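You operate a simulated robot arm through the tools that you are given. There is no shell and no other tool. Be economical: measure what you need, move in short steps, check, and stop when the job is done.

You are at the controls of a simulated robot arm. One attempt, no reset.

## Task
Open the white door with the red handle.
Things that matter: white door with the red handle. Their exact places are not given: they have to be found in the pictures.

The check looks at the end state, three seconds after you hand in, the way a careful person would. Anything else that was tipped, shoved, dropped, spilled or broken makes it a failure.

## Robot
A 7-joint arm with a two-finger parallel gripper on a trunk, on a base that drives. Base frame: it is fixed to the floor where the robot stands at the start and does not move with it; the origin is under the middle of the robot, x ahead of it, y to its left, z up. Lengths are in m, angles in rad, forces in N, time in s.
With the tool pointing down near the work surface it reaches from about 0.16 to 0.72 m from the robot's upright axis, wherever it stands. Its first joint turns from -2.897 to 2.897 rad. Places, roughly: white door with the red handle [1.4, -0.2, 0.5]. Payload 1.57 kg.
The tool frame sits at the grasp point between the pads (the TCP): z along the fingers, y along the line on which they close. The tips reach 0.03 m beyond it. Largest opening 0.11 m; finger width 0.024, thickness 0.012; the body of the gripper, 0.048 by 0.112 m, starts 0.078 m behind the TCP.
Orientation is that of the tool frame in the base frame, as a unit quaternion [x, y, z, w]. With the fingers straight down and closing along the base's y, the tool's x points along the base's -x, its y along +y and its z along -z.

## Interface
- The arm moves only by the tool move_arm. Its argument "targets" is text: rows parted by semicolons, each of 7 numbers parted by spaces: the shift along the tool's x, y, z in m, then the turn, a rotation vector about the tool's x, y, z in rad, then the closure, from 0 (fully open) to 1 (shut). In form: dx dy dz wx wy wz claw; .... A call has 1 to 8 rows; each row is the pose to reach, as a shift and turn from the pose commanded when the call began, along the tool's axes at that moment. Each row takes 0.2 s and may step no farther than 0.05 m and 0.15 rad from the row before; otherwise, or with a gripper value out of range, the whole call is refused. A pose out of reach is approached as far as the arm can. The call stops where the force on the tool passes 40 N (or 10 N more than at its start, if that is more) or the arm is blocked; 0.2 s more then pass. The fingers move at their own pace (about 0.045 m/s each) and stop on an object; they squeeze with about 24 N. The grip force told is the motor's: it shows also when the fingers shut on nothing. Time passes only in rows, and 0.2 s behind the last, so rows that repeat a pose let the fingers close. It gives the time, the measured TCP pose, the force on the tool (base axes), the opening and the grip force at its end, in the units of the frame above (readings bear some noise), and new pictures: "pictures" is both (left out), scene, wrist or none.
- Cameras (640 x 400 px; columns grow to the right, rows downward): "scene" is now at [0.0266, 0.1355, 1.359]; the picture's right is [-0.21, -0.98, 0.00], its down [-0.52, 0.11, -0.85] and it looks along [0.83, -0.18, -0.53] (base axes); focal length 271 px, centre (320, 200). "wrist" rides on the gripper at [-0.036, 0, -0.08] in the tool frame; the picture's right is [0.00, -1.00, 0.00], its down [0.97, 0.00, -0.24] and it looks along [0.24, 0.00, 0.97] (tool axes); focal length 218 px, centre (320, 200).
- slide_trunk(by): slides the trunk up (or, below 0, down) by that many m; the arm and the scene camera ride with it, the base frame stays. It gives what a move gives, with no picture.
- drive_base(legs): drives the robot by 1 to 6 legs, each [ahead, turn to the left] in m and rad, along the robot's own axes; the way and the turn of a leg run together, so that a leg with both is an arc; at most 1.5 m and 3.142 rad a leg. The arm and the cameras ride along, it lands a little off, and it stops where it bumps. It gives what a move gives, and a new picture of the scene camera.
- head_to(pan, tilt): turns the head with the scene camera to pan (to the left, within 2.705 rad either way) and tilt (down, from -0.506 to 1.204), counted from straight ahead of the robot. It gives what a move gives, and a new picture of the scene camera.
- measure_at(camera, pixels): there is no depth. For up to 12 entries [column, row, z] of the newest picture of that camera ("zoom" is the newest enlarged one), the place [x, y] in the base frame at which the ray of that pixel passes the height z, good to about 0.003 m. The clock stands still meanwhile.
- zoom(camera, box): a new picture of the part [left, top, right, bottom] of that camera's present view, enlarged. The clock stands still meanwhile.
- finish_job(): hands the job in; it is judged then, once.

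Keep the steps short. Do not move on a guess: measure, check each grasp and each placing, and mend mistakes. In all there are 80 turns and 170 pictures (those below and enlarged ones count). Leave the gripper open and the arm clear of the work at the hand-in unless told otherwise, and finish with a single line.

The tools are called as name(argument=value, ...) on one line, values as JSON. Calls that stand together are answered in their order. move_arm: Moves the arm, as the interface text tells. Its arguments: {"type":"object","properties":{"targets":{"type":"string"},"pictures":{"type":"string","enum":["both","scene","wrist","none"]}},"required":["targets"]} The other tools are called the same way: slide_trunk (by) slides the trunk up or down; drive_base (legs) drives the base; head_to (pan, tilt) turns the head that bears the scene camera; measure_at (camera, pixels) gives the place at which the rays of pixels pass given heights; zoom (camera, box) takes an enlarged picture of a part of a camera's view; finish_job () hands the job in.

At the start:

```text
clock: 0.0
eef_pos: [0.462, 0.1387, 1.0169]
orientation: [0.001, 1.0, 0.0, -0.001]
ft_force: [-0.1, -1.7, 0.3]
grip_width: 0.1098
grasp_force: 0.1
trunk travel left (down, up): [-0.275, 0.315]
robot x, y, heading: [0.001, -0.0014, 0.001]
head pan, tilt: [-0.211, 0.557]
```

scene: 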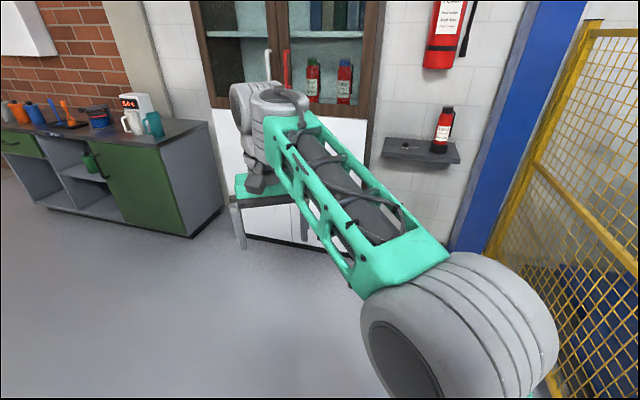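
wrist: 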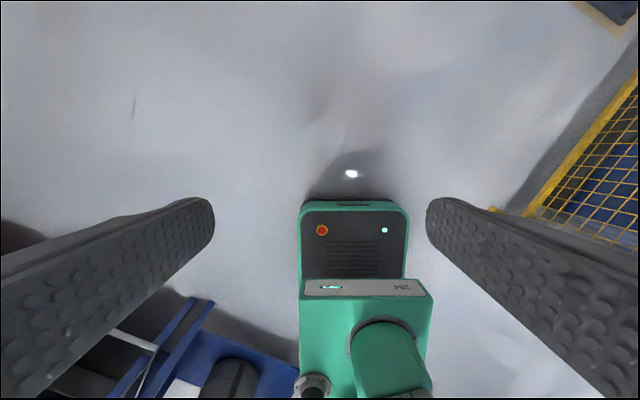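

I see a cabinet ahead, partly hidden by the arm. I'll enlarge that part.

zoom(camera="scene", box=[180, 0, 400, 260])

head_to(pan=-0.1, tilt=0.75)

```text
1.54 times, centred on (290, 130) of scene
```

zoom: 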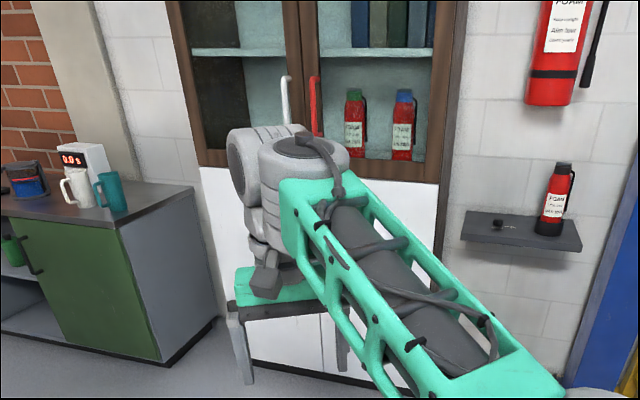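

```text
clock: 0.7
eef_pos: [0.4615, 0.1381, 1.0183]
orientation: [0.0, 1.0, 0.0, 0.001]
ft_force: [-0.4, -0.1, -0.2]
grip_width: 0.1102
grasp_force: 0.1
trunk travel left (down, up): [-0.275, 0.315]
robot x, y, heading: [-0.0005, 0.003, 0.004]
head pan, tilt: [-0.099, 0.75]
```

scene: 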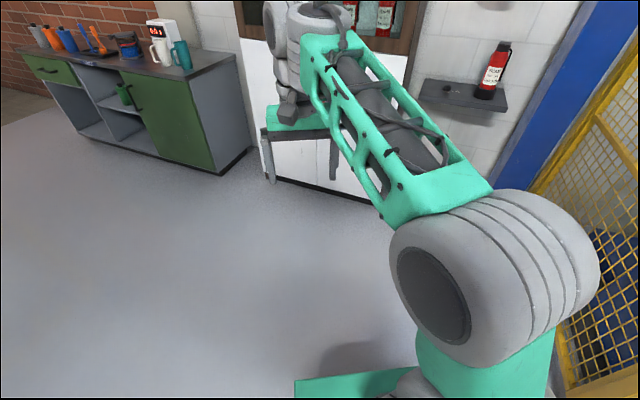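

The lower white doors are hidden by the arm. I'll turn the gripper level to face forward, so that the wrist camera sees the doors.

move_arm(targets="-0.02 0 0 0 -0.15 0 0; -0.04 0 0 0 -0.3 0 0; -0.06 0 0 0 -0.45 0 0; -0.08 0 0 0 -0.6 0 0; -0.1 0 0 0 -0.75 0 0; -0.12 0 0 0 -0.9 0 0; -0.14 0 0 0 -1.05 0 0; -0.14 0 0 0 -1.2 0 0")

```text
clock: 2.5
eef_pos: [0.6379, 0.1639, 1.1592]
orientation: [0.0, 0.899, 0.001, 0.438]
ft_force: [-1.2, -0.2, 0.4]
grip_width: 0.1102
grasp_force: 0.1
out of reach, approached as far as the arm can: row 4, 5, 6, 7, 8
trunk travel left (down, up): [-0.275, 0.315]
robot x, y, heading: [-0.0011, -0.0047, -0.002]
head pan, tilt: [-0.099, 0.75]
```

scene: 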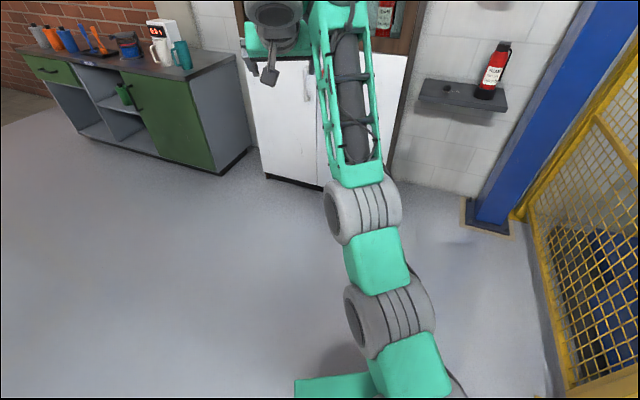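
wrist: 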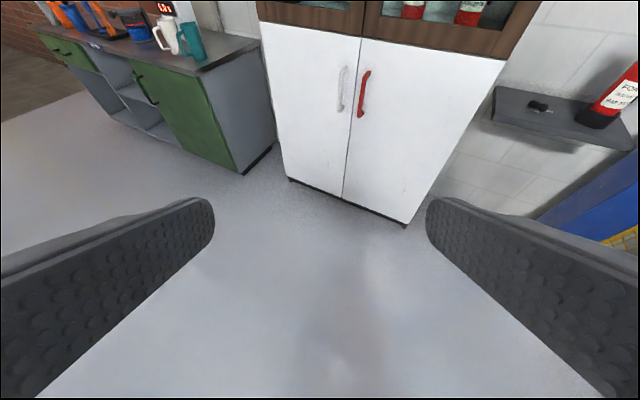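

Now I see it: the lower right white door has a red vertical handle at about (363,93), and its hinge is on the right. I'll measure the cabinet's base edge and the handle.

measure_at(camera="wrist", pixels=[[289, 181, 0.0], [405, 227, 0.0], [289, 178, 0.05], [405, 222, 0.05], [343, 198, 0.05], [361, 37, 0.75], [361, 37, 0.8], [361, 37, 0.7], [508, 60, 0.75], [259, 22, 0.75]])

zoom(camera="wrist", box=[240, 0, 520, 240])

```text
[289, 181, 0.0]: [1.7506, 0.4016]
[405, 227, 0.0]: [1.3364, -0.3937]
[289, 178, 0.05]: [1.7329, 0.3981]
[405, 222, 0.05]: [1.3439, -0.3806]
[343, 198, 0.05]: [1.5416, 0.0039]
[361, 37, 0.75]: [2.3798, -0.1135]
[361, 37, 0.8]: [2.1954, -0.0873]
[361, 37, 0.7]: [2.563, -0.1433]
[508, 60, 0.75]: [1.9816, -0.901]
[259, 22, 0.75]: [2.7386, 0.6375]
```

```text
1.67 times, centred on (380, 120) of wrist
```

zoom: 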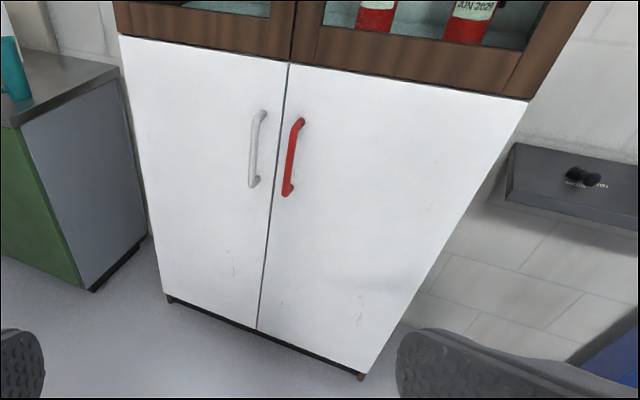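

Next I'll measure the rays for the handle's top and bottom, and the bench at the left.

measure_at(camera="wrist", pixels=[[367, 74, 0.8], [367, 74, 0.9], [361, 116, 0.6], [361, 116, 0.7], [364, 93, 0.7], [364, 93, 0.8], [245, 172, 0.0], [276, 146, 0.0], [363, 40, 0.95], [508, 60, 0.95]])

move_arm(targets="0 0 0.01 0 -0.1 0 0; 0 0 0.02 0 -0.2 0 0; 0 0 0.03 0 -0.3 0 0; 0 0 0.04 0 -0.4 0 0; 0 0 0.05 0 -0.5 0 0; 0 0 0.06 0 -0.6 0 0; 0 0 0.06 0 -0.664 0 0", pictures="wrist")

```text
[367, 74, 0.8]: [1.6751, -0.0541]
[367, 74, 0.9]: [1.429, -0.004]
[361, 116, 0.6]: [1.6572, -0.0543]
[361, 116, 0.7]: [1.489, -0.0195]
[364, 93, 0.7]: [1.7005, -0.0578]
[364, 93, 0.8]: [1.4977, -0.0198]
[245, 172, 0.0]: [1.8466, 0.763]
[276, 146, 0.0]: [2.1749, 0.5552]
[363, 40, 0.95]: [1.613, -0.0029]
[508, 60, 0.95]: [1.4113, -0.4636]
```

```text
clock: 4.1
eef_pos: [0.639, 0.1633, 1.1573]
orientation: [0.0, 0.9, 0.0, 0.436]
ft_force: [-0.7, 0.0, 0.7]
grip_width: 0.11
grasp_force: 0.0
out of reach, approached as far as the arm can: row 1, 2, 3, 4, 5, 6, 7
trunk travel left (down, up): [-0.275, 0.315]
robot x, y, heading: [-0.0017, 0.0007, -0.0]
head pan, tilt: [-0.099, 0.75]
```

wrist: 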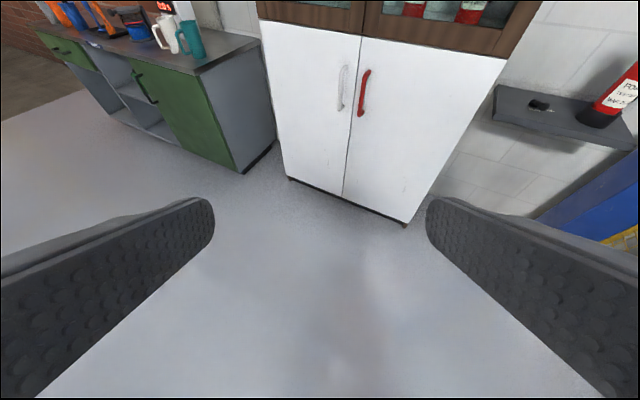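

The arm is stretched out straight. I'll bring it back and down while levelling the gripper.

move_arm(targets="0.03 0 0 0 -0.05 0 0; 0.06 0 -0.005 0 -0.1 0 0; 0.09 0 -0.01 0 -0.2 0 0; 0.12 0 -0.015 0 -0.32 0 0; 0.15 0 -0.02 0 -0.44 0 0; 0.18 0 -0.02 0 -0.56 0 0; 0.21 0 -0.025 0 -0.664 0 0", pictures="both")

```text
clock: 5.7
eef_pos: [0.6268, 0.1921, 1.1582]
orientation: [0.0, 0.899, 0.0, 0.438]
ft_force: [0.6, -0.6, -0.3]
grip_width: 0.1102
grasp_force: 0.1
out of reach, approached as far as the arm can: row 1, 2, 3, 4, 5, 6, 7
trunk travel left (down, up): [-0.275, 0.315]
robot x, y, heading: [0.001, -0.0019, 0.002]
head pan, tilt: [-0.099, 0.75]
```

scene: 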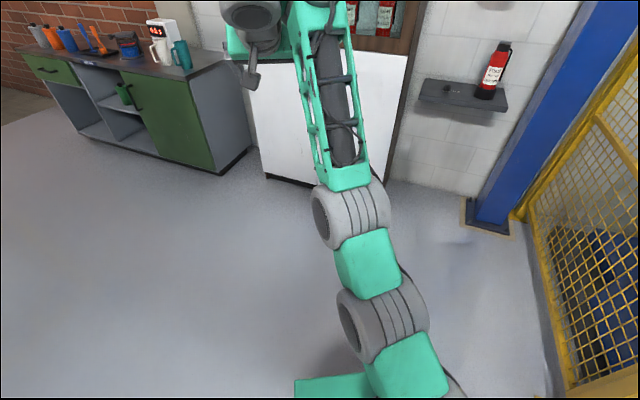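
wrist: 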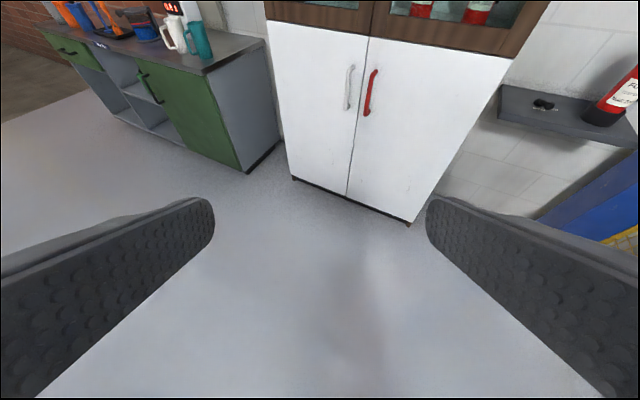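

The pose hasn't changed. I'll send a zero move to see whether the commanded pose itself is beyond the arm's limit.

move_arm(targets="0 0 0 0 0 0 0", pictures="none")

move_arm(targets="0 0 -0.03 0 0 0 0; 0 0 -0.06 0 0 0 0; 0 0 -0.09 0 0 0 0", pictures="none")

```text
clock: 6.1
eef_pos: [0.6269, 0.1926, 1.1585]
orientation: [-0.001, 0.899, 0.0, 0.438]
ft_force: [0.8, 0.2, 0.2]
grip_width: 0.11
grasp_force: 0.1
trunk travel left (down, up): [-0.275, 0.315]
robot x, y, heading: [-0.0019, -0.0005, 0.002]
head pan, tilt: [-0.099, 0.75]
```

```text
clock: 6.9
eef_pos: [0.5582, 0.1938, 1.2239]
orientation: [0.0, 0.9, 0.0, 0.436]
ft_force: [0.7, -0.7, 0.5]
grip_width: 0.1099
grasp_force: 0.0
out of reach, approached as far as the arm can: row 1, 2, 3
trunk travel left (down, up): [-0.275, 0.315]
robot x, y, heading: [0.0009, -0.001, -0.004]
head pan, tilt: [-0.099, 0.75]
```

The command does get clamped, so some joint limit blocks the pitch. I'll reach farther out first, then pitch.

move_arm(targets="-0.014 0 0.04 0 0 0 0; -0.027 0 0.08 0 0 0 0; -0.04 0 0.12 0 0 0 0; -0.054 0 0.16 0 0 0 0; -0.068 0 0.2 0 0 0 0; -0.068 0 0.2 0 -0.15 0 0; -0.068 0 0.2 0 -0.3 0 0", pictures="scene")

```text
clock: 8.5
eef_pos: [0.6088, 0.1893, 1.1969]
orientation: [0.0, 0.899, 0.001, 0.438]
ft_force: [0.0, -0.1, -0.9]
grip_width: 0.1102
grasp_force: 0.1
out of reach, approached as far as the arm can: row 2, 3, 4, 5, 6, 7
trunk travel left (down, up): [-0.275, 0.315]
robot x, y, heading: [0.0003, -0.002, -0.002]
head pan, tilt: [-0.099, 0.75]
```

scene: 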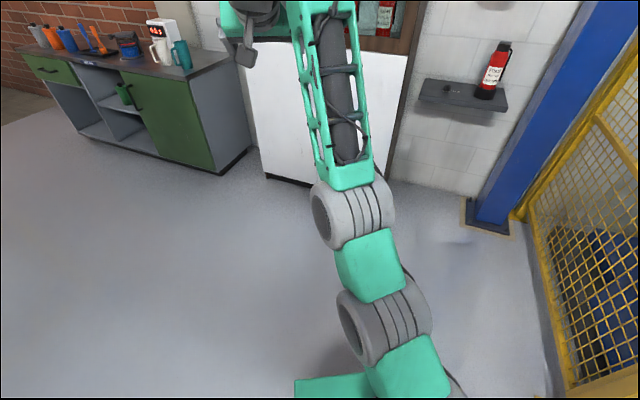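

I want to see the whole arm's shape, so I'll tilt the head up.

head_to(pan=0.0, tilt=0.3)

```text
clock: 9.4
eef_pos: [0.6079, 0.1894, 1.1972]
orientation: [0.001, 0.899, -0.001, 0.438]
ft_force: [0.0, 0.5, -0.2]
grip_width: 0.11
grasp_force: 0.2
trunk travel left (down, up): [-0.275, 0.315]
robot x, y, heading: [-0.0002, 0.0023, -0.002]
head pan, tilt: [0.0, 0.3]
```

scene: 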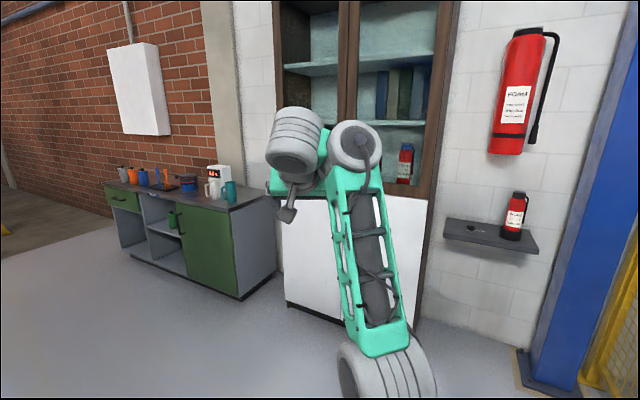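

The gripper doesn't need to be level. At 0.9 rad of pitch (about 38° below the horizontal), with the fingers closing sideways, it can still grip a vertical bar. I'll lower the trunk and then check the reach.

slide_trunk(by=-0.27)

head_to(pan=0.0, tilt=0.45)

```text
clock: 12.2
eef_pos: [0.6086, 0.1896, 0.9269]
orientation: [-0.001, 0.899, 0.0, 0.438]
ft_force: [0.5, 0.1, 0.0]
grip_width: 0.11
grasp_force: 0.1
trunk travel left (down, up): [-0.005, 0.585]
robot x, y, heading: [0.0009, -0.0004, 0.002]
head pan, tilt: [0.0, 0.3]
```

```text
clock: 12.9
eef_pos: [0.6084, 0.1892, 0.9266]
orientation: [0.0, 0.899, 0.0, 0.437]
ft_force: [-0.3, -0.1, 0.0]
grip_width: 0.11
grasp_force: 0.0
trunk travel left (down, up): [-0.005, 0.585]
robot x, y, heading: [0.0001, -0.0015, 0.003]
head pan, tilt: [0.0, 0.45]
```

scene: 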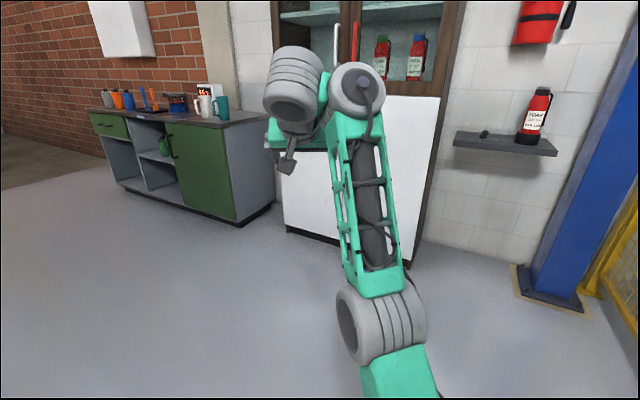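

I'll try lowering to z of about 0.84 with slightly less pitch.

move_arm(targets="0.03 0 0 0 0.07 0 0; 0.06 0 0.005 0 0.14 0 0; 0.094 0 0.01 0 0.2 0 0", pictures="wrist")

```text
clock: 13.7
eef_pos: [0.5815, 0.2022, 0.8745]
orientation: [-0.001, 0.939, 0.0, 0.344]
ft_force: [-0.2, 0.2, -0.2]
grip_width: 0.1102
grasp_force: 0.0
out of reach, approached as far as the arm can: row 1, 2, 3
trunk travel left (down, up): [-0.005, 0.585]
robot x, y, heading: [0.0012, -0.0021, -0.002]
head pan, tilt: [0.0, 0.45]
```

wrist: 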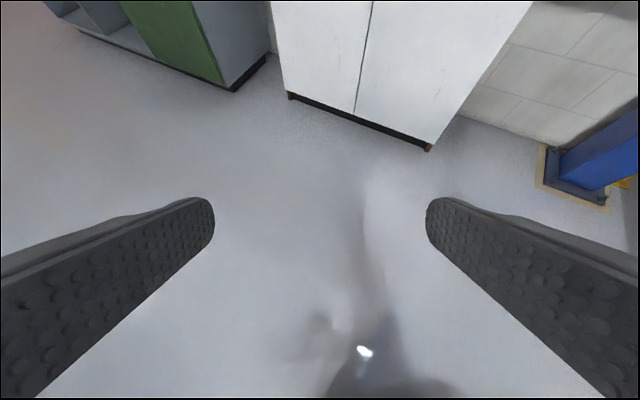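

It's still on a joint limit. I'll probe by moving right, toward the arm's middle plane.

move_arm(targets="0 -0.045 0 0 0 0 0; 0 -0.09 0 0 0 0 0; 0 -0.135 0 0 0 0 0; 0 -0.18 0 0 0 0 0; 0 -0.225 0 0 0 0 0; 0 -0.27 0 0 0 0 0", pictures="scene")

```text
clock: 15.1
eef_pos: [0.5903, -0.071, 0.8964]
orientation: [0.0, 0.939, 0.0, 0.345]
ft_force: [0.7, 0.1, -0.5]
grip_width: 0.11
grasp_force: 0.0
out of reach, approached as far as the arm can: row 1, 2, 3, 4, 5, 6
trunk travel left (down, up): [-0.005, 0.585]
robot x, y, heading: [-0.0007, -0.001, -0.003]
head pan, tilt: [0.0, 0.45]
```

scene: 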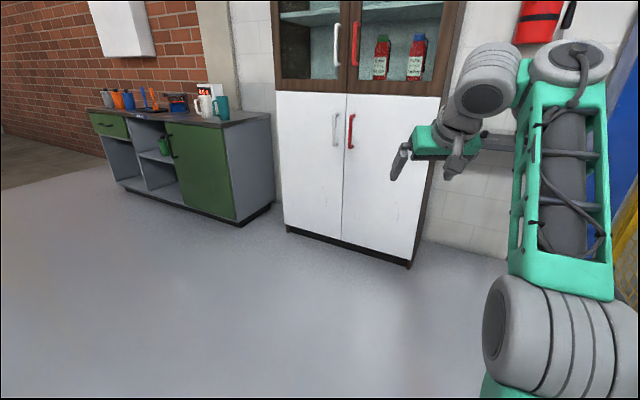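

I'll probe the yaw, turning left 0.3 about the vertical, to see whether the limit relaxes.

move_arm(targets="0 0 0 -0.097 0 -0.114 0; 0 0 0 -0.194 0 -0.229 0", pictures="none")

move_arm(targets="0.02 0 0 0 -0.1 0 0; 0.04 0 0 0 -0.2 0 0", pictures="none")

```text
clock: 15.7
eef_pos: [0.585, -0.069, 0.871]
orientation: [-0.118, 0.931, 0.043, 0.343]
ft_force: [-0.3, 0.4, -0.4]
grip_width: 0.1104
grasp_force: 0.0
out of reach, approached as far as the arm can: row 1, 2
trunk travel left (down, up): [-0.005, 0.585]
robot x, y, heading: [0.0018, 0.0029, -0.003]
head pan, tilt: [0.0, 0.45]
```

```text
clock: 16.3
eef_pos: [0.5567, -0.0772, 0.8448]
orientation: [-0.112, 0.891, 0.054, 0.436]
ft_force: [0.0, 0.0, 0.2]
grip_width: 0.11
grasp_force: 0.1
trunk travel left (down, up): [-0.005, 0.585]
robot x, y, heading: [0.0011, -0.0041, -0.001]
head pan, tilt: [0.0, 0.45]
```

Yawing left frees the limit. I'll yaw left another 0.3 and then pitch up toward level.

move_arm(targets="0 0 0 -0.118 0 -0.093 0; 0 0 0 -0.236 0 -0.185 0", pictures="none")

move_arm(targets="0 0 0 0 -0.12 0 0; 0 0 0 0 -0.24 0 0; 0 0 0 0 -0.36 0 0; 0 0 0 0 -0.48 0 0; 0 0 0 0 -0.6 0 0", pictures="both")

```text
clock: 16.9
eef_pos: [0.555, -0.0763, 0.8451]
orientation: [-0.245, 0.865, 0.118, 0.421]
ft_force: [-0.5, 0.1, 0.6]
grip_width: 0.1099
grasp_force: 0.0
trunk travel left (down, up): [-0.005, 0.585]
robot x, y, heading: [0.0037, -0.0013, -0.002]
head pan, tilt: [0.0, 0.45]
```

```text
clock: 18.1
eef_pos: [0.5554, -0.0769, 0.845]
orientation: [-0.198, 0.701, 0.185, 0.659]
ft_force: [-0.5, -0.2, 0.4]
grip_width: 0.1099
grasp_force: 0.1
trunk travel left (down, up): [-0.005, 0.585]
robot x, y, heading: [-0.0005, 0.0, -0.001]
head pan, tilt: [0.0, 0.45]
```

scene: 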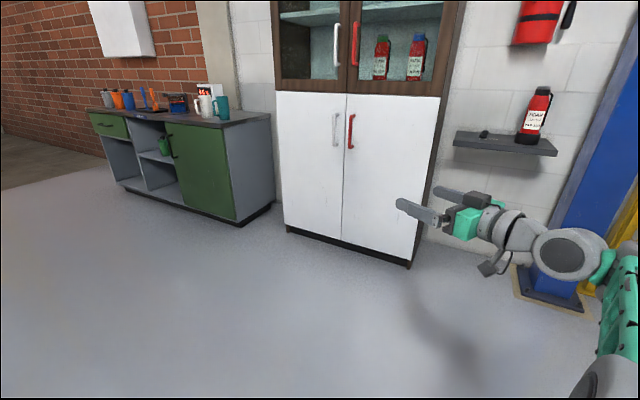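
wrist: 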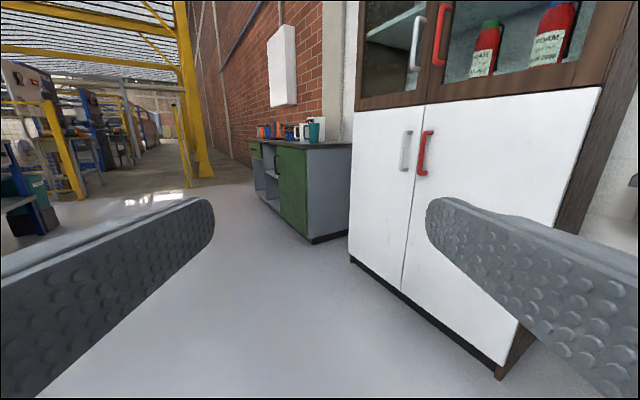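

The hand is now nearly level and clear of the limit. I'll yaw it back right by 0.6 about the vertical, to see whether it stays free.

move_arm(targets="0 0 0 0.12 0 0.008 0; 0 0 0 0.24 0 0.016 0; 0 0 0 0.36 0 0.024 0; 0 0 0 0.48 0 0.032 0; 0 0 0 0.6 0 0.04 0", pictures="both")

```text
clock: 19.3
eef_pos: [0.5554, -0.0767, 0.8456]
orientation: [0.018, 0.729, -0.016, 0.684]
ft_force: [0.9, -0.1, 0.0]
grip_width: 0.11
grasp_force: 0.1
trunk travel left (down, up): [-0.005, 0.585]
robot x, y, heading: [-0.0043, 0.0013, -0.001]
head pan, tilt: [0.0, 0.45]
```

scene: 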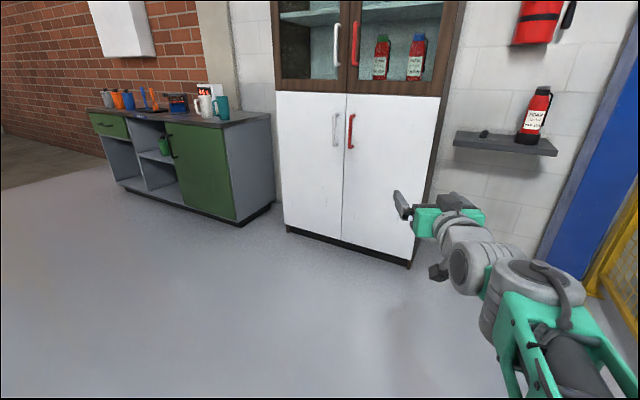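
wrist: 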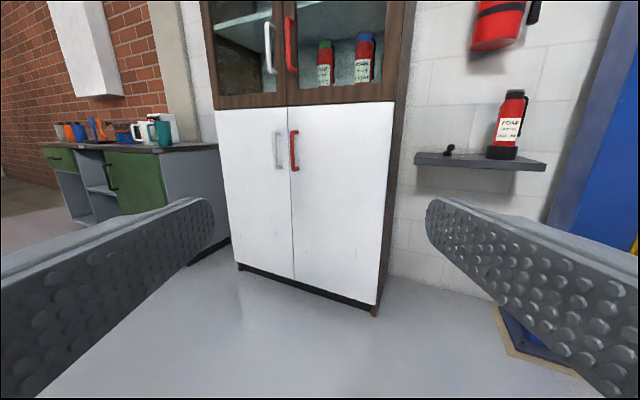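

The arm is free and level. Now I'll measure the handle and door from both cameras to triangulate.

measure_at(camera="scene", pixels=[[352, 115, 0.85], [352, 115, 0.9], [350, 148, 0.7], [350, 148, 0.65], [351, 131, 0.75], [351, 131, 0.8], [408, 265, 0.06], [342, 243, 0.06], [286, 227, 0.06]])

measure_at(camera="wrist", pixels=[[292, 132, 0.85], [292, 132, 0.9], [294, 170, 0.7], [294, 170, 0.65], [292, 150, 0.75], [292, 150, 0.8], [377, 306, 0.06], [294, 279, 0.06], [238, 262, 0.06]])

zoom(camera="wrist", box=[250, 110, 340, 190])

```text
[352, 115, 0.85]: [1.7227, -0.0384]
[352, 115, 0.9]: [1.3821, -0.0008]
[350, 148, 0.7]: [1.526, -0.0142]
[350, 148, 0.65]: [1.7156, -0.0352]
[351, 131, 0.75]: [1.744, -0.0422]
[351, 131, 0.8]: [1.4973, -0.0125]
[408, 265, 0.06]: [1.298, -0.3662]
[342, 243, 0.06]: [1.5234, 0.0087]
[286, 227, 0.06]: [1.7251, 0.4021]
```

```text
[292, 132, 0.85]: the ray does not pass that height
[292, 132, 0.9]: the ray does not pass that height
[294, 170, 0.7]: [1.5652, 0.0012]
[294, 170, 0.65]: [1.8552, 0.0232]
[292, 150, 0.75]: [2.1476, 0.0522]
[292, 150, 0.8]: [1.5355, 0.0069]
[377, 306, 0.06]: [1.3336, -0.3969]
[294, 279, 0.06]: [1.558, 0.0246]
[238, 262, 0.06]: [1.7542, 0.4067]
```

```text
5.00 times, centred on (295, 150) of wrist
```

zoom: 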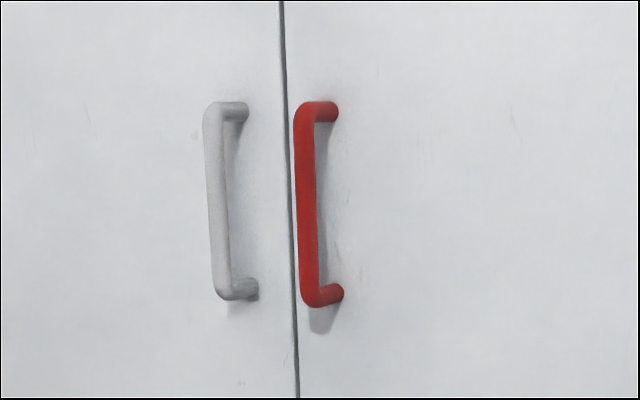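

The handle is at about (1.48,-0.018), z 0.70–0.88. Before driving in, I'll check where the wrist and forearm at the right lie, relative to the cabinet's right corner.

measure_at(camera="scene", pixels=[[520, 290, 0.85], [585, 300, 0.85], [585, 300, 0.95], [600, 380, 0.9], [600, 380, 0.8]])

drive_base(legs=[[0.5, 0]])

```text
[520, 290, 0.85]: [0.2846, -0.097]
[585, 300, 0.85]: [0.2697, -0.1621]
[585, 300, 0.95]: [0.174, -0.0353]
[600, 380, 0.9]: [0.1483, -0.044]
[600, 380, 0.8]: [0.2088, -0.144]
```

```text
clock: 22.3
eef_pos: [1.0666, -0.0729, 0.8457]
orientation: [0.017, 0.729, -0.016, 0.684]
ft_force: [0.2, -0.5, -0.6]
grip_width: 0.1099
grasp_force: 0.1
trunk travel left (down, up): [-0.005, 0.585]
robot x, y, heading: [0.5139, 0.0031, 0.013]
head pan, tilt: [0.0, 0.45]
```

scene: 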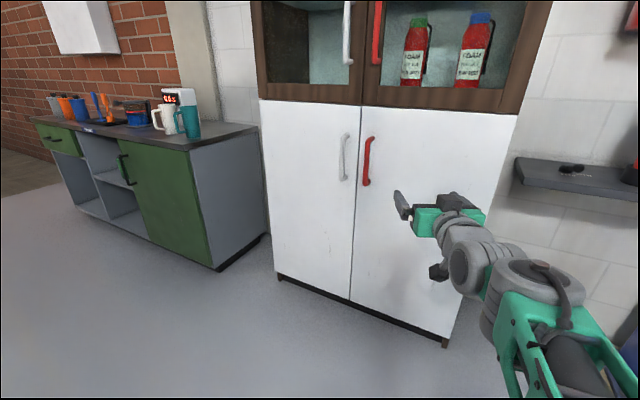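

The arm is compact and clear. I'll drive another 0.25 m ahead.

drive_base(legs=[[0.25, 0]])

move_arm(targets="0.02 0.025 0 0 0 0 0.2; 0.045 0.05 0 0 0 0 0.4; 0.045 0.05 0 0 0 0 0.4; 0.045 0.05 0 0 0 0 0.4")

```text
clock: 24.1
eef_pos: [1.3186, -0.0731, 0.8455]
orientation: [0.018, 0.729, -0.016, 0.684]
ft_force: [-0.4, 0.5, -0.3]
grip_width: 0.1099
grasp_force: 0.1
trunk travel left (down, up): [-0.005, 0.585]
robot x, y, heading: [0.7626, 0.0046, 0.005]
head pan, tilt: [0.0, 0.45]
```

scene: 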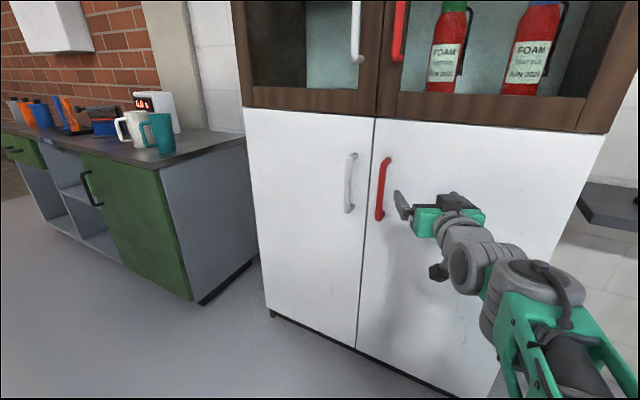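

```text
clock: 25.1
eef_pos: [1.3179, -0.022, 0.8]
orientation: [0.018, 0.73, -0.016, 0.683]
ft_force: [0.6, 0.7, 0.5]
grip_width: 0.0662
grasp_force: 0.0
trunk travel left (down, up): [-0.005, 0.585]
robot x, y, heading: [0.7622, 0.0027, 0.005]
head pan, tilt: [0.0, 0.45]
```

scene: 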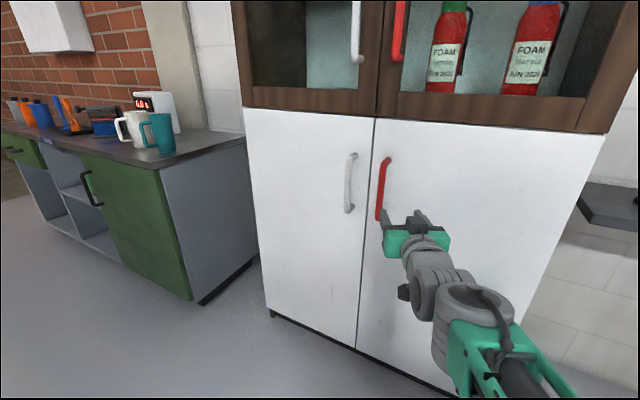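
wrist: 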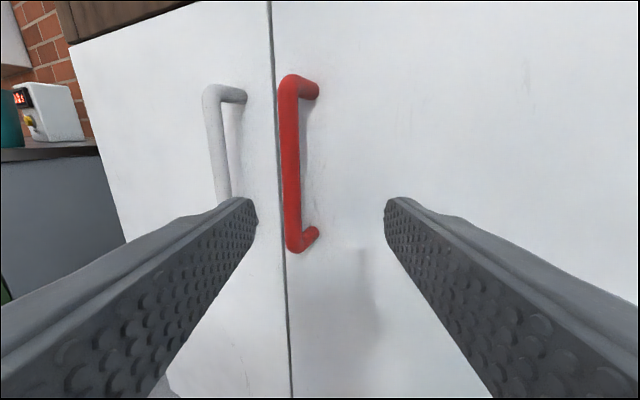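

The handle is just ahead. I'll measure the bar from here.

measure_at(camera="wrist", pixels=[[292, 235, 0.7], [292, 235, 0.72], [292, 235, 0.74], [290, 110, 0.86], [290, 110, 0.87]])

measure_at(camera="scene", pixels=[[379, 211, 0.7], [379, 211, 0.72], [379, 211, 0.74], [384, 172, 0.84], [384, 172, 0.86], [384, 172, 0.87]])

```text
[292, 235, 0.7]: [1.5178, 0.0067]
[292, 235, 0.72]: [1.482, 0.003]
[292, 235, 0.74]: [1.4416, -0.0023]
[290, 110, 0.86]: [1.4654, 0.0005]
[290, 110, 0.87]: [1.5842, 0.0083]
```

```text
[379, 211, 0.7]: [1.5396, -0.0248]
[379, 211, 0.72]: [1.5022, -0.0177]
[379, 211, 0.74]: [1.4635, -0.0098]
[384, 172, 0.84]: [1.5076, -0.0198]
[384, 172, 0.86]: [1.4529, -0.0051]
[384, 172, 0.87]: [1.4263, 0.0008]
```

The rays cross at about (1.445,-0.003), with the bar running from z 0.72 to 0.87. I'll shift left 0.025 and go forward 0.07, then look again.

move_arm(targets="0 0.025 0.02 0 0 0 0.4; 0 0.025 0.045 0 0 0 0.4; 0 0.025 0.07 0 0 0 0.4")

```text
clock: 25.9
eef_pos: [1.3899, -0.0005, 0.7955]
orientation: [0.018, 0.729, -0.017, 0.684]
ft_force: [-0.1, -0.5, 0.4]
grip_width: 0.066
grasp_force: 0.0
trunk travel left (down, up): [-0.005, 0.585]
robot x, y, heading: [0.7618, -0.0004, 0.004]
head pan, tilt: [0.0, 0.45]
```

scene: 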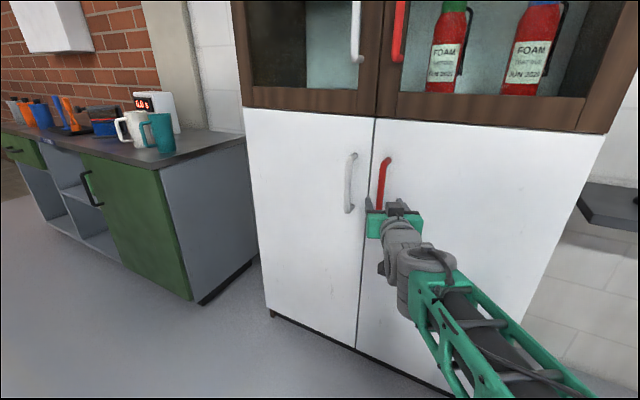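
wrist: 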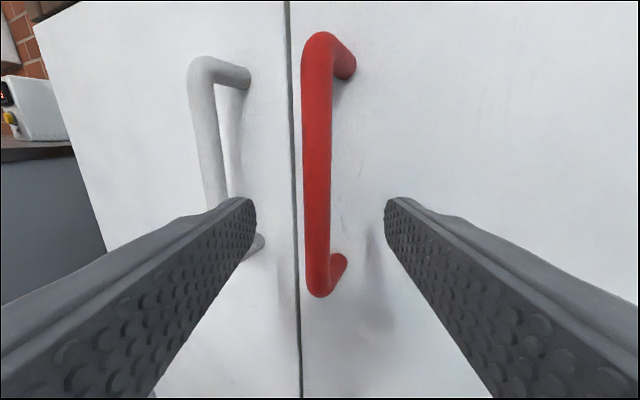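

The bar is centred at column 316. I'll refine its distance before closing in.

measure_at(camera="wrist", pixels=[[317, 280, 0.72], [317, 280, 0.73], [317, 280, 0.74], [317, 60, 0.86], [317, 60, 0.87], [317, 60, 0.88]])

zoom(camera="scene", box=[330, 140, 450, 240])

```text
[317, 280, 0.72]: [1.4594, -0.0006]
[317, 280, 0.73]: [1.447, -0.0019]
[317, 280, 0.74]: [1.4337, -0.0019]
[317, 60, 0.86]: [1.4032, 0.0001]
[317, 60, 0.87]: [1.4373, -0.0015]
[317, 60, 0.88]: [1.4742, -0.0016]
```

```text
4.00 times, centred on (390, 190) of scene
```

zoom: 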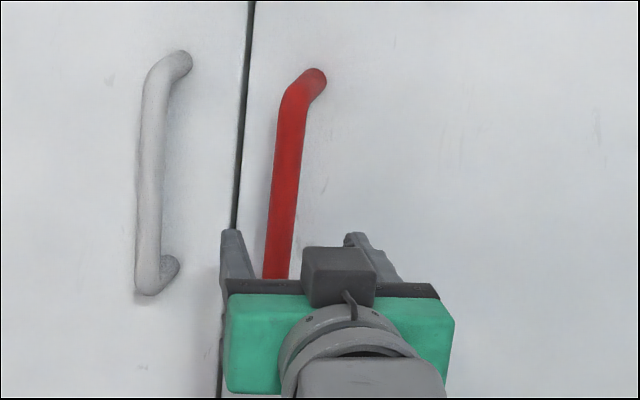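

The bar is at (1.445,-0.002). I'll go forward 0.048, then close on it.

move_arm(targets="0 0 0.024 0 0 0 0.4; 0 0 0.048 0 0 0 0.4; 0 0 0.048 0 0 0 0.7; 0 0 0.048 0 0 0 1; 0 0 0.048 0 0 0 1; 0 0 0.048 0 0 0 1; 0 0 0.048 0 0 0 1")

```text
clock: 27.5
eef_pos: [1.4375, -0.0017, 0.7914]
orientation: [0.016, 0.729, -0.015, 0.684]
ft_force: [3.9, 13.2, 1.2]
grip_width: 0.0177
grasp_force: 32.6
trunk travel left (down, up): [-0.005, 0.585]
robot x, y, heading: [0.7633, 0.0045, 0.004]
head pan, tilt: [0.0, 0.45]
```

scene: 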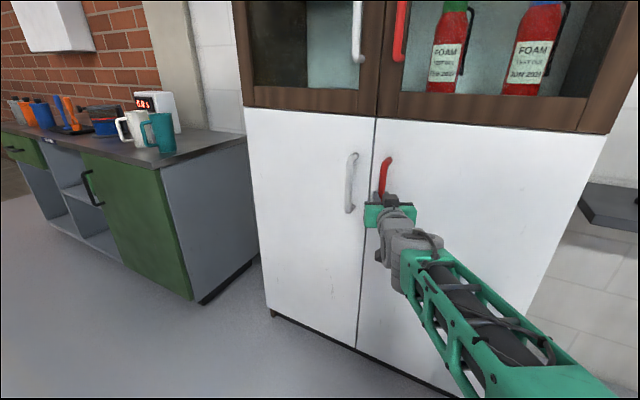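
wrist: 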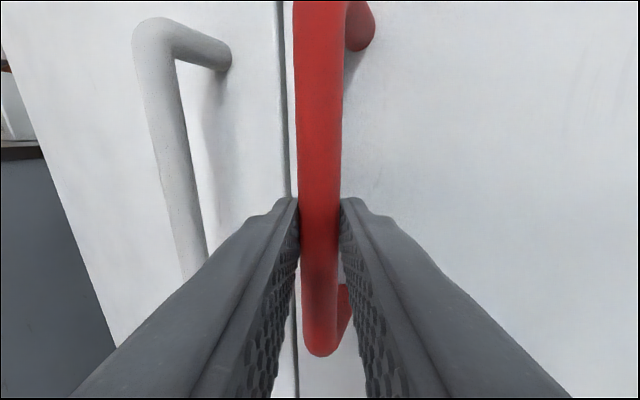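

I have a firm grip on the bar (width 0.0177). The hinge is at about (1.32,-0.38) and the radius about 0.40. I'll pull along the arc for the first 12° and read the force.

move_arm(targets="0.0013 0.0045 -0.02 -0.052 0 -0.003 1; 0.0025 0.0087 -0.0405 -0.105 0 -0.0066 1; 0.004 0.011 -0.061 -0.157 0 -0.01 1; 0.0051 0.0131 -0.0818 -0.209 0 -0.013 1")

```text
clock: 28.5
eef_pos: [1.3566, 0.0189, 0.7912]
orientation: [-0.062, 0.729, 0.059, 0.679]
ft_force: [6.1, 33.8, -7.3]
grip_width: 0.0181
grasp_force: 32.1
trunk travel left (down, up): [-0.005, 0.585]
robot x, y, heading: [0.7639, 0.0022, 0.005]
head pan, tilt: [0.0, 0.45]
```

scene: 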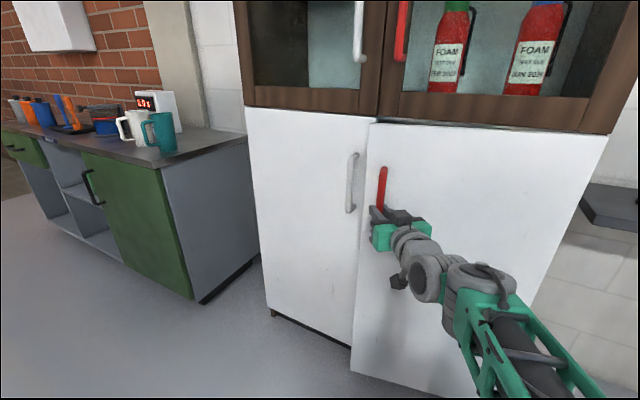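
wrist: 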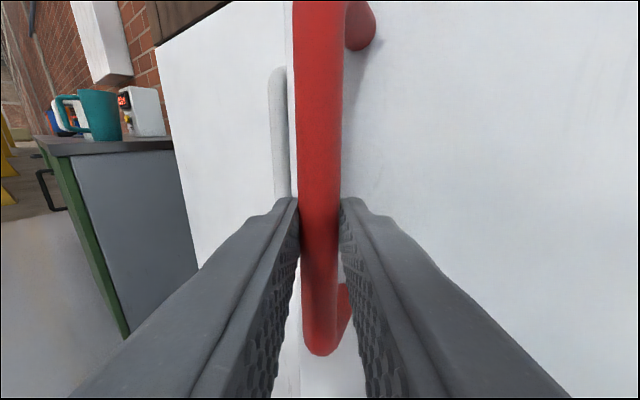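

The door is opening. The sideways force of 34 N says the real arc bends a bit more to +y, so I'll correct for that and go on another 18°.

move_arm(targets="0.0014 0.010 -0.019 -0.052 0 -0.0037 1; 0.0028 0.0168 -0.039 -0.105 0 -0.0074 1; 0.0042 0.0205 -0.0595 -0.157 0 -0.011 1; 0.0057 0.0233 -0.0799 -0.209 0 -0.0147 1; 0.0072 0.0248 -0.1005 -0.261 0 -0.0183 1; 0.0087 0.0256 -0.1213 -0.313 0 -0.022 1")

```text
clock: 29.9
eef_pos: [1.2321, 0.0172, 0.7915]
orientation: [-0.169, 0.71, 0.159, 0.664]
ft_force: [2.2, -16.2, -12.9]
grip_width: 0.0178
grasp_force: 32.5
trunk travel left (down, up): [-0.005, 0.585]
robot x, y, heading: [0.762, 0.0002, 0.006]
head pan, tilt: [0.0, 0.45]
```

scene: 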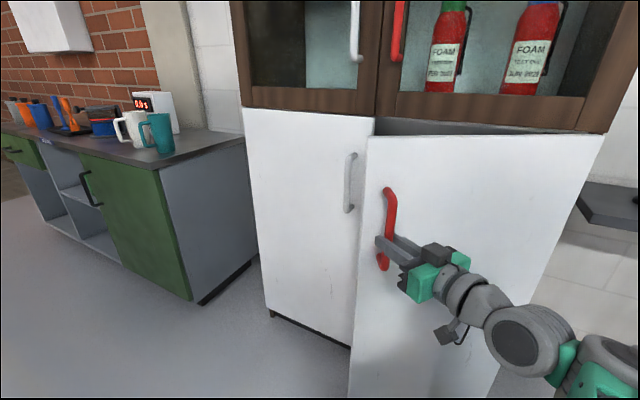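
wrist: 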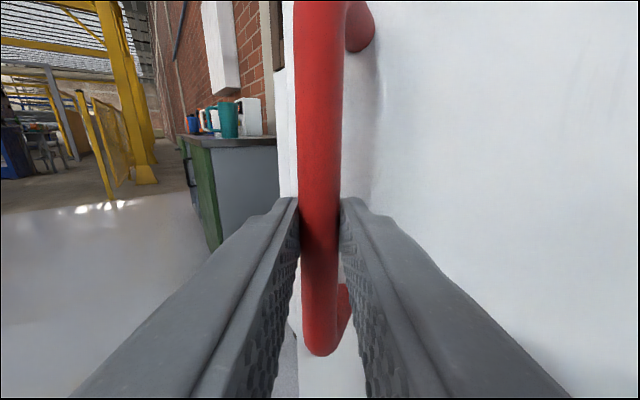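

The door is 30° open. I'll continue 18° more with a small correction.

move_arm(targets="0.0014 0.0035 -0.0205 -0.052 0 -0.0035 1; 0.0027 0.0075 -0.0414 -0.105 0 -0.0069 1; 0.004 0.0105 -0.062 -0.157 0 -0.0103 1; 0.0054 0.0133 -0.0825 -0.209 0 -0.0137 1; 0.0068 0.0142 -0.103 -0.261 0 -0.017 1; 0.0081 0.0148 -0.1238 -0.313 0 -0.0205 1")

```text
clock: 30.6
eef_pos: [1.2183, 0.0141, 0.792]
orientation: [-0.198, 0.703, 0.189, 0.657]
ft_force: [2.6, -12.1, 0.2]
grip_width: 0.0179
grasp_force: 32.9
out of reach, approached as far as the arm can: row 2, 3
trunk travel left (down, up): [-0.005, 0.585]
robot x, y, heading: [0.7633, 0.0043, -0.006]
head pan, tilt: [0.0, 0.45]
stopped in row 3: the force on the tool passed its limit (the readings are from after the stop); the commanded pose is now the measured one
```

scene: 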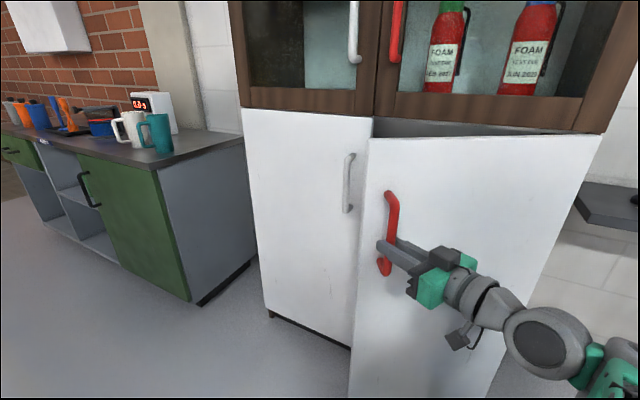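
wrist: 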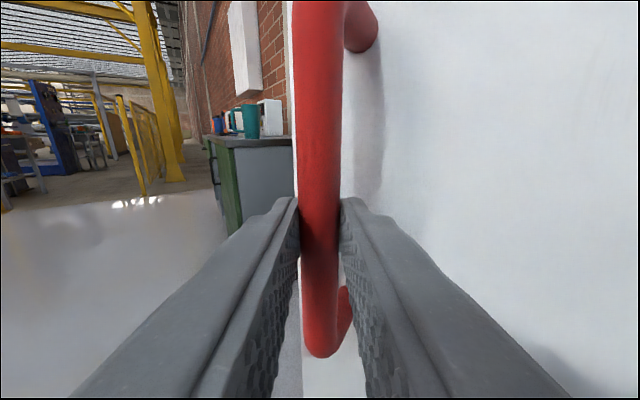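

The arm has reached its folded limit with the door about 32° open. I'll let go, turn the hand back right, and then back the base so I can grip again with more room to pull.

move_arm(targets="0 0 0 0 0 0 0.5; 0 0 0 0 0 0 0.5; 0 0 0 0 0 0 0.5; 0 0 0 0.12 0 0.008 0.5; 0 0 0 0.24 0 0.016 0.5; 0 0 0 0.36 0 0.024 0.5; 0 0 0 0.48 0 0.032 0.5")

```text
clock: 31.9
eef_pos: [1.2435, -0.0042, 0.7081]
orientation: [-0.028, 0.78, 0.157, 0.605]
ft_force: [-2.2, 20.7, -2.2]
grip_width: 0.0724
grasp_force: 9.3
trunk travel left (down, up): [-0.005, 0.585]
robot x, y, heading: [0.7612, 0.0007, 0.008]
head pan, tilt: [0.0, 0.45]
stopped in row 6: the arm was blocked; the commanded pose is now the measured one
```

scene: 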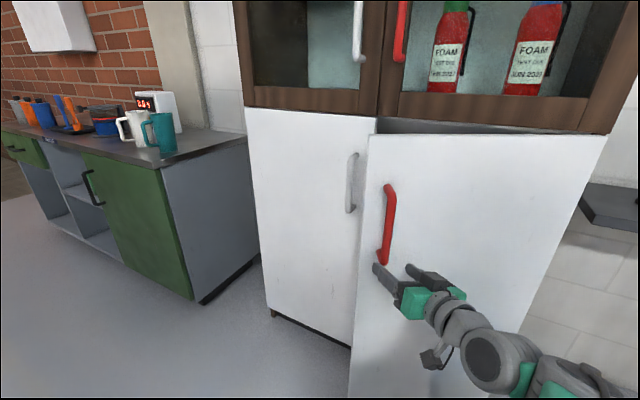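
wrist: 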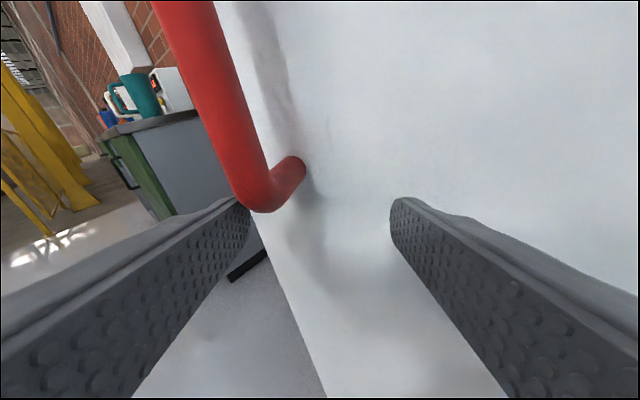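

The hand slid down under the handle and stopped with the fingers open around its lower end. I'll back the base straight out to get clear.

drive_base(legs=[[-0.15, 0]])

```text
clock: 33.3
eef_pos: [1.0991, -0.0102, 0.7093]
orientation: [-0.025, 0.779, 0.153, 0.607]
ft_force: [0.0, -0.8, 0.1]
grip_width: 0.055
grasp_force: 0.0
trunk travel left (down, up): [-0.005, 0.585]
robot x, y, heading: [0.6198, 0.0044, 0.005]
head pan, tilt: [0.0, 0.45]
```

scene: 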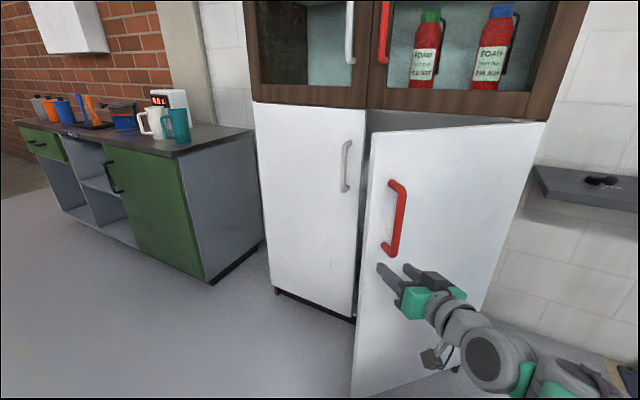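

The hand is clear and the door stays where it was. I'll bring the hand back level, heading straight ahead, at z of about 0.79.

move_arm(targets="-0.02 0.004 -0.015 0.063 -0.061 -0.046 0.4; -0.04 0.009 -0.025 0.126 -0.122 -0.091 0.4; -0.06 0.013 -0.03 0.19 -0.184 -0.137 0.4; -0.081 0.018 -0.03 0.253 -0.245 -0.182 0.4")

```text
clock: 33.9
eef_pos: [1.1045, -0.0007, 0.6838]
orientation: [0.003, 0.793, 0.136, 0.593]
ft_force: [0.7, -0.4, -1.2]
grip_width: 0.0662
grasp_force: 0.1
trunk travel left (down, up): [-0.005, 0.585]
robot x, y, heading: [0.6197, -0.0012, 0.004]
head pan, tilt: [0.0, 0.45]
stopped in row 3: the arm was blocked; the commanded pose is now the measured one
```

scene: 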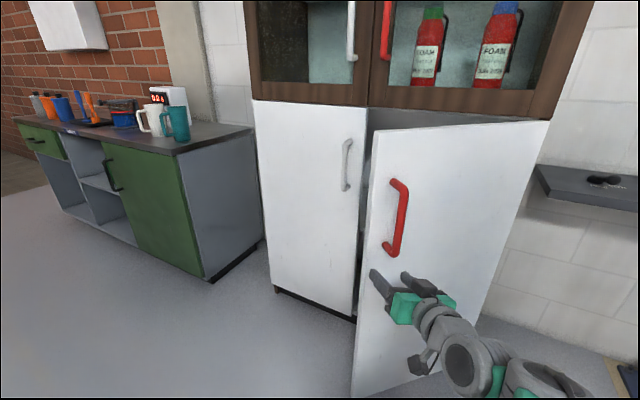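
wrist: 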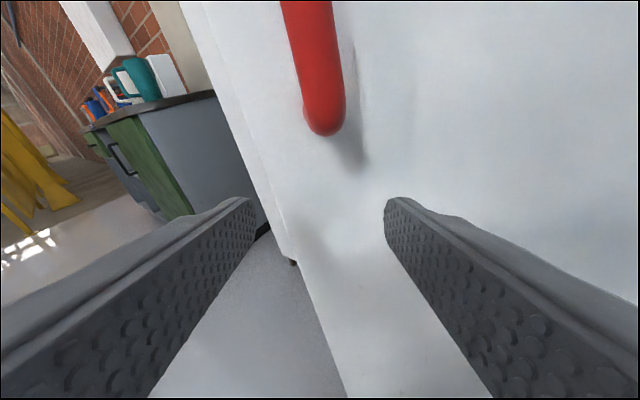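

It's blocked with no outside force, so the arm is probably folded against the robot itself. I'll back up more and then stretch the arm forward.

drive_base(legs=[[-0.12, 0]])

move_arm(targets="-0.01 0 0.02 0 0 0 0.4; -0.02 0 0.04 0 0 0 0.4; -0.03 0 0.06 0 0 0 0.4; -0.04 0 0.08 0 0 0 0.4")

```text
clock: 35.1
eef_pos: [0.9889, 0.0001, 0.6817]
orientation: [0.002, 0.793, 0.137, 0.594]
ft_force: [-0.8, 1.0, -0.5]
grip_width: 0.0659
grasp_force: 0.2
trunk travel left (down, up): [-0.005, 0.585]
robot x, y, heading: [0.5012, 0.0024, 0.006]
head pan, tilt: [0.0, 0.45]
```

scene: 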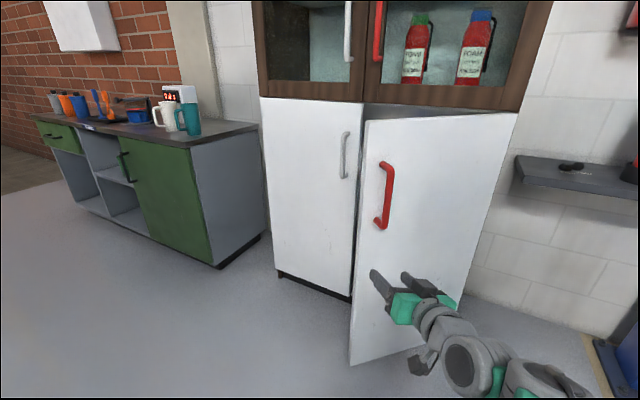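

```text
clock: 36.1
eef_pos: [1.0716, 0.0098, 0.7066]
orientation: [0.002, 0.791, 0.138, 0.596]
ft_force: [0.9, 0.3, 0.5]
grip_width: 0.0661
grasp_force: 0.1
trunk travel left (down, up): [-0.005, 0.585]
robot x, y, heading: [0.5035, 0.0055, 0.006]
head pan, tilt: [0.0, 0.45]
```

scene: 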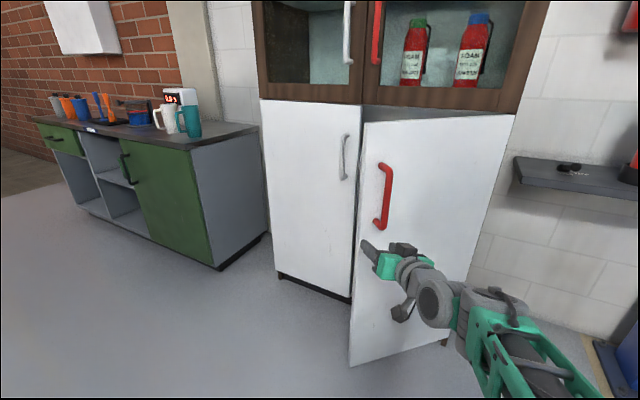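
wrist: 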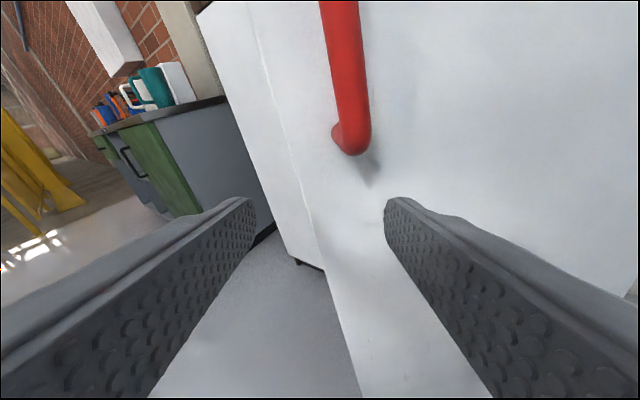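

The arm is free again. I'll level the hand and raise it.

move_arm(targets="-0.027 0.006 -0.007 0.064 -0.093 -0.066 0.4; -0.053 0.012 -0.014 0.129 -0.185 -0.133 0.4; -0.08 0.019 -0.021 0.193 -0.278 -0.199 0.4; -0.08 0.019 -0.021 0.193 -0.278 -0.199 0.4")

```text
clock: 37.1
eef_pos: [1.0717, 0.0097, 0.7883]
orientation: [0.0, 0.706, -0.001, 0.708]
ft_force: [0.3, -0.3, 0.0]
grip_width: 0.0658
grasp_force: 0.1
trunk travel left (down, up): [-0.005, 0.585]
robot x, y, heading: [0.5026, 0.0013, 0.006]
head pan, tilt: [0.0, 0.45]
```

scene: 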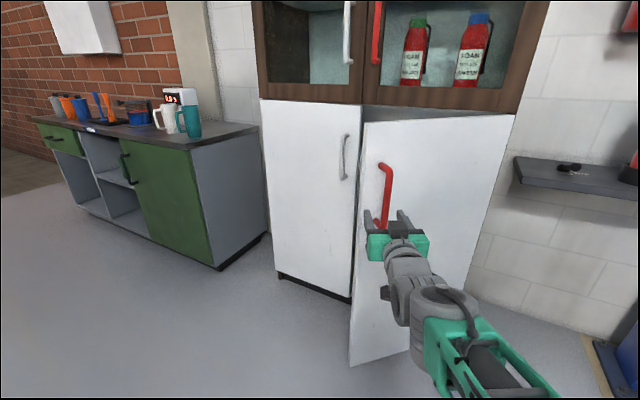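
wrist: 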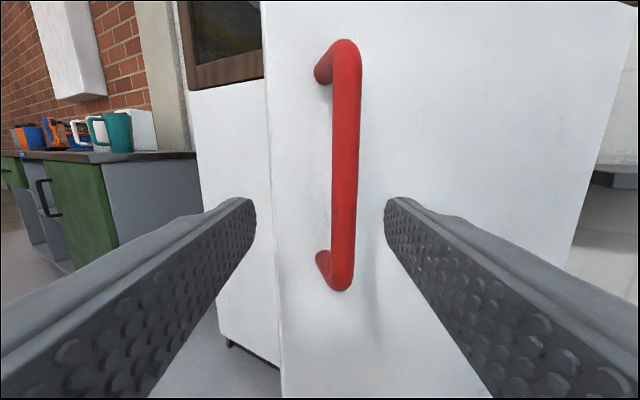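

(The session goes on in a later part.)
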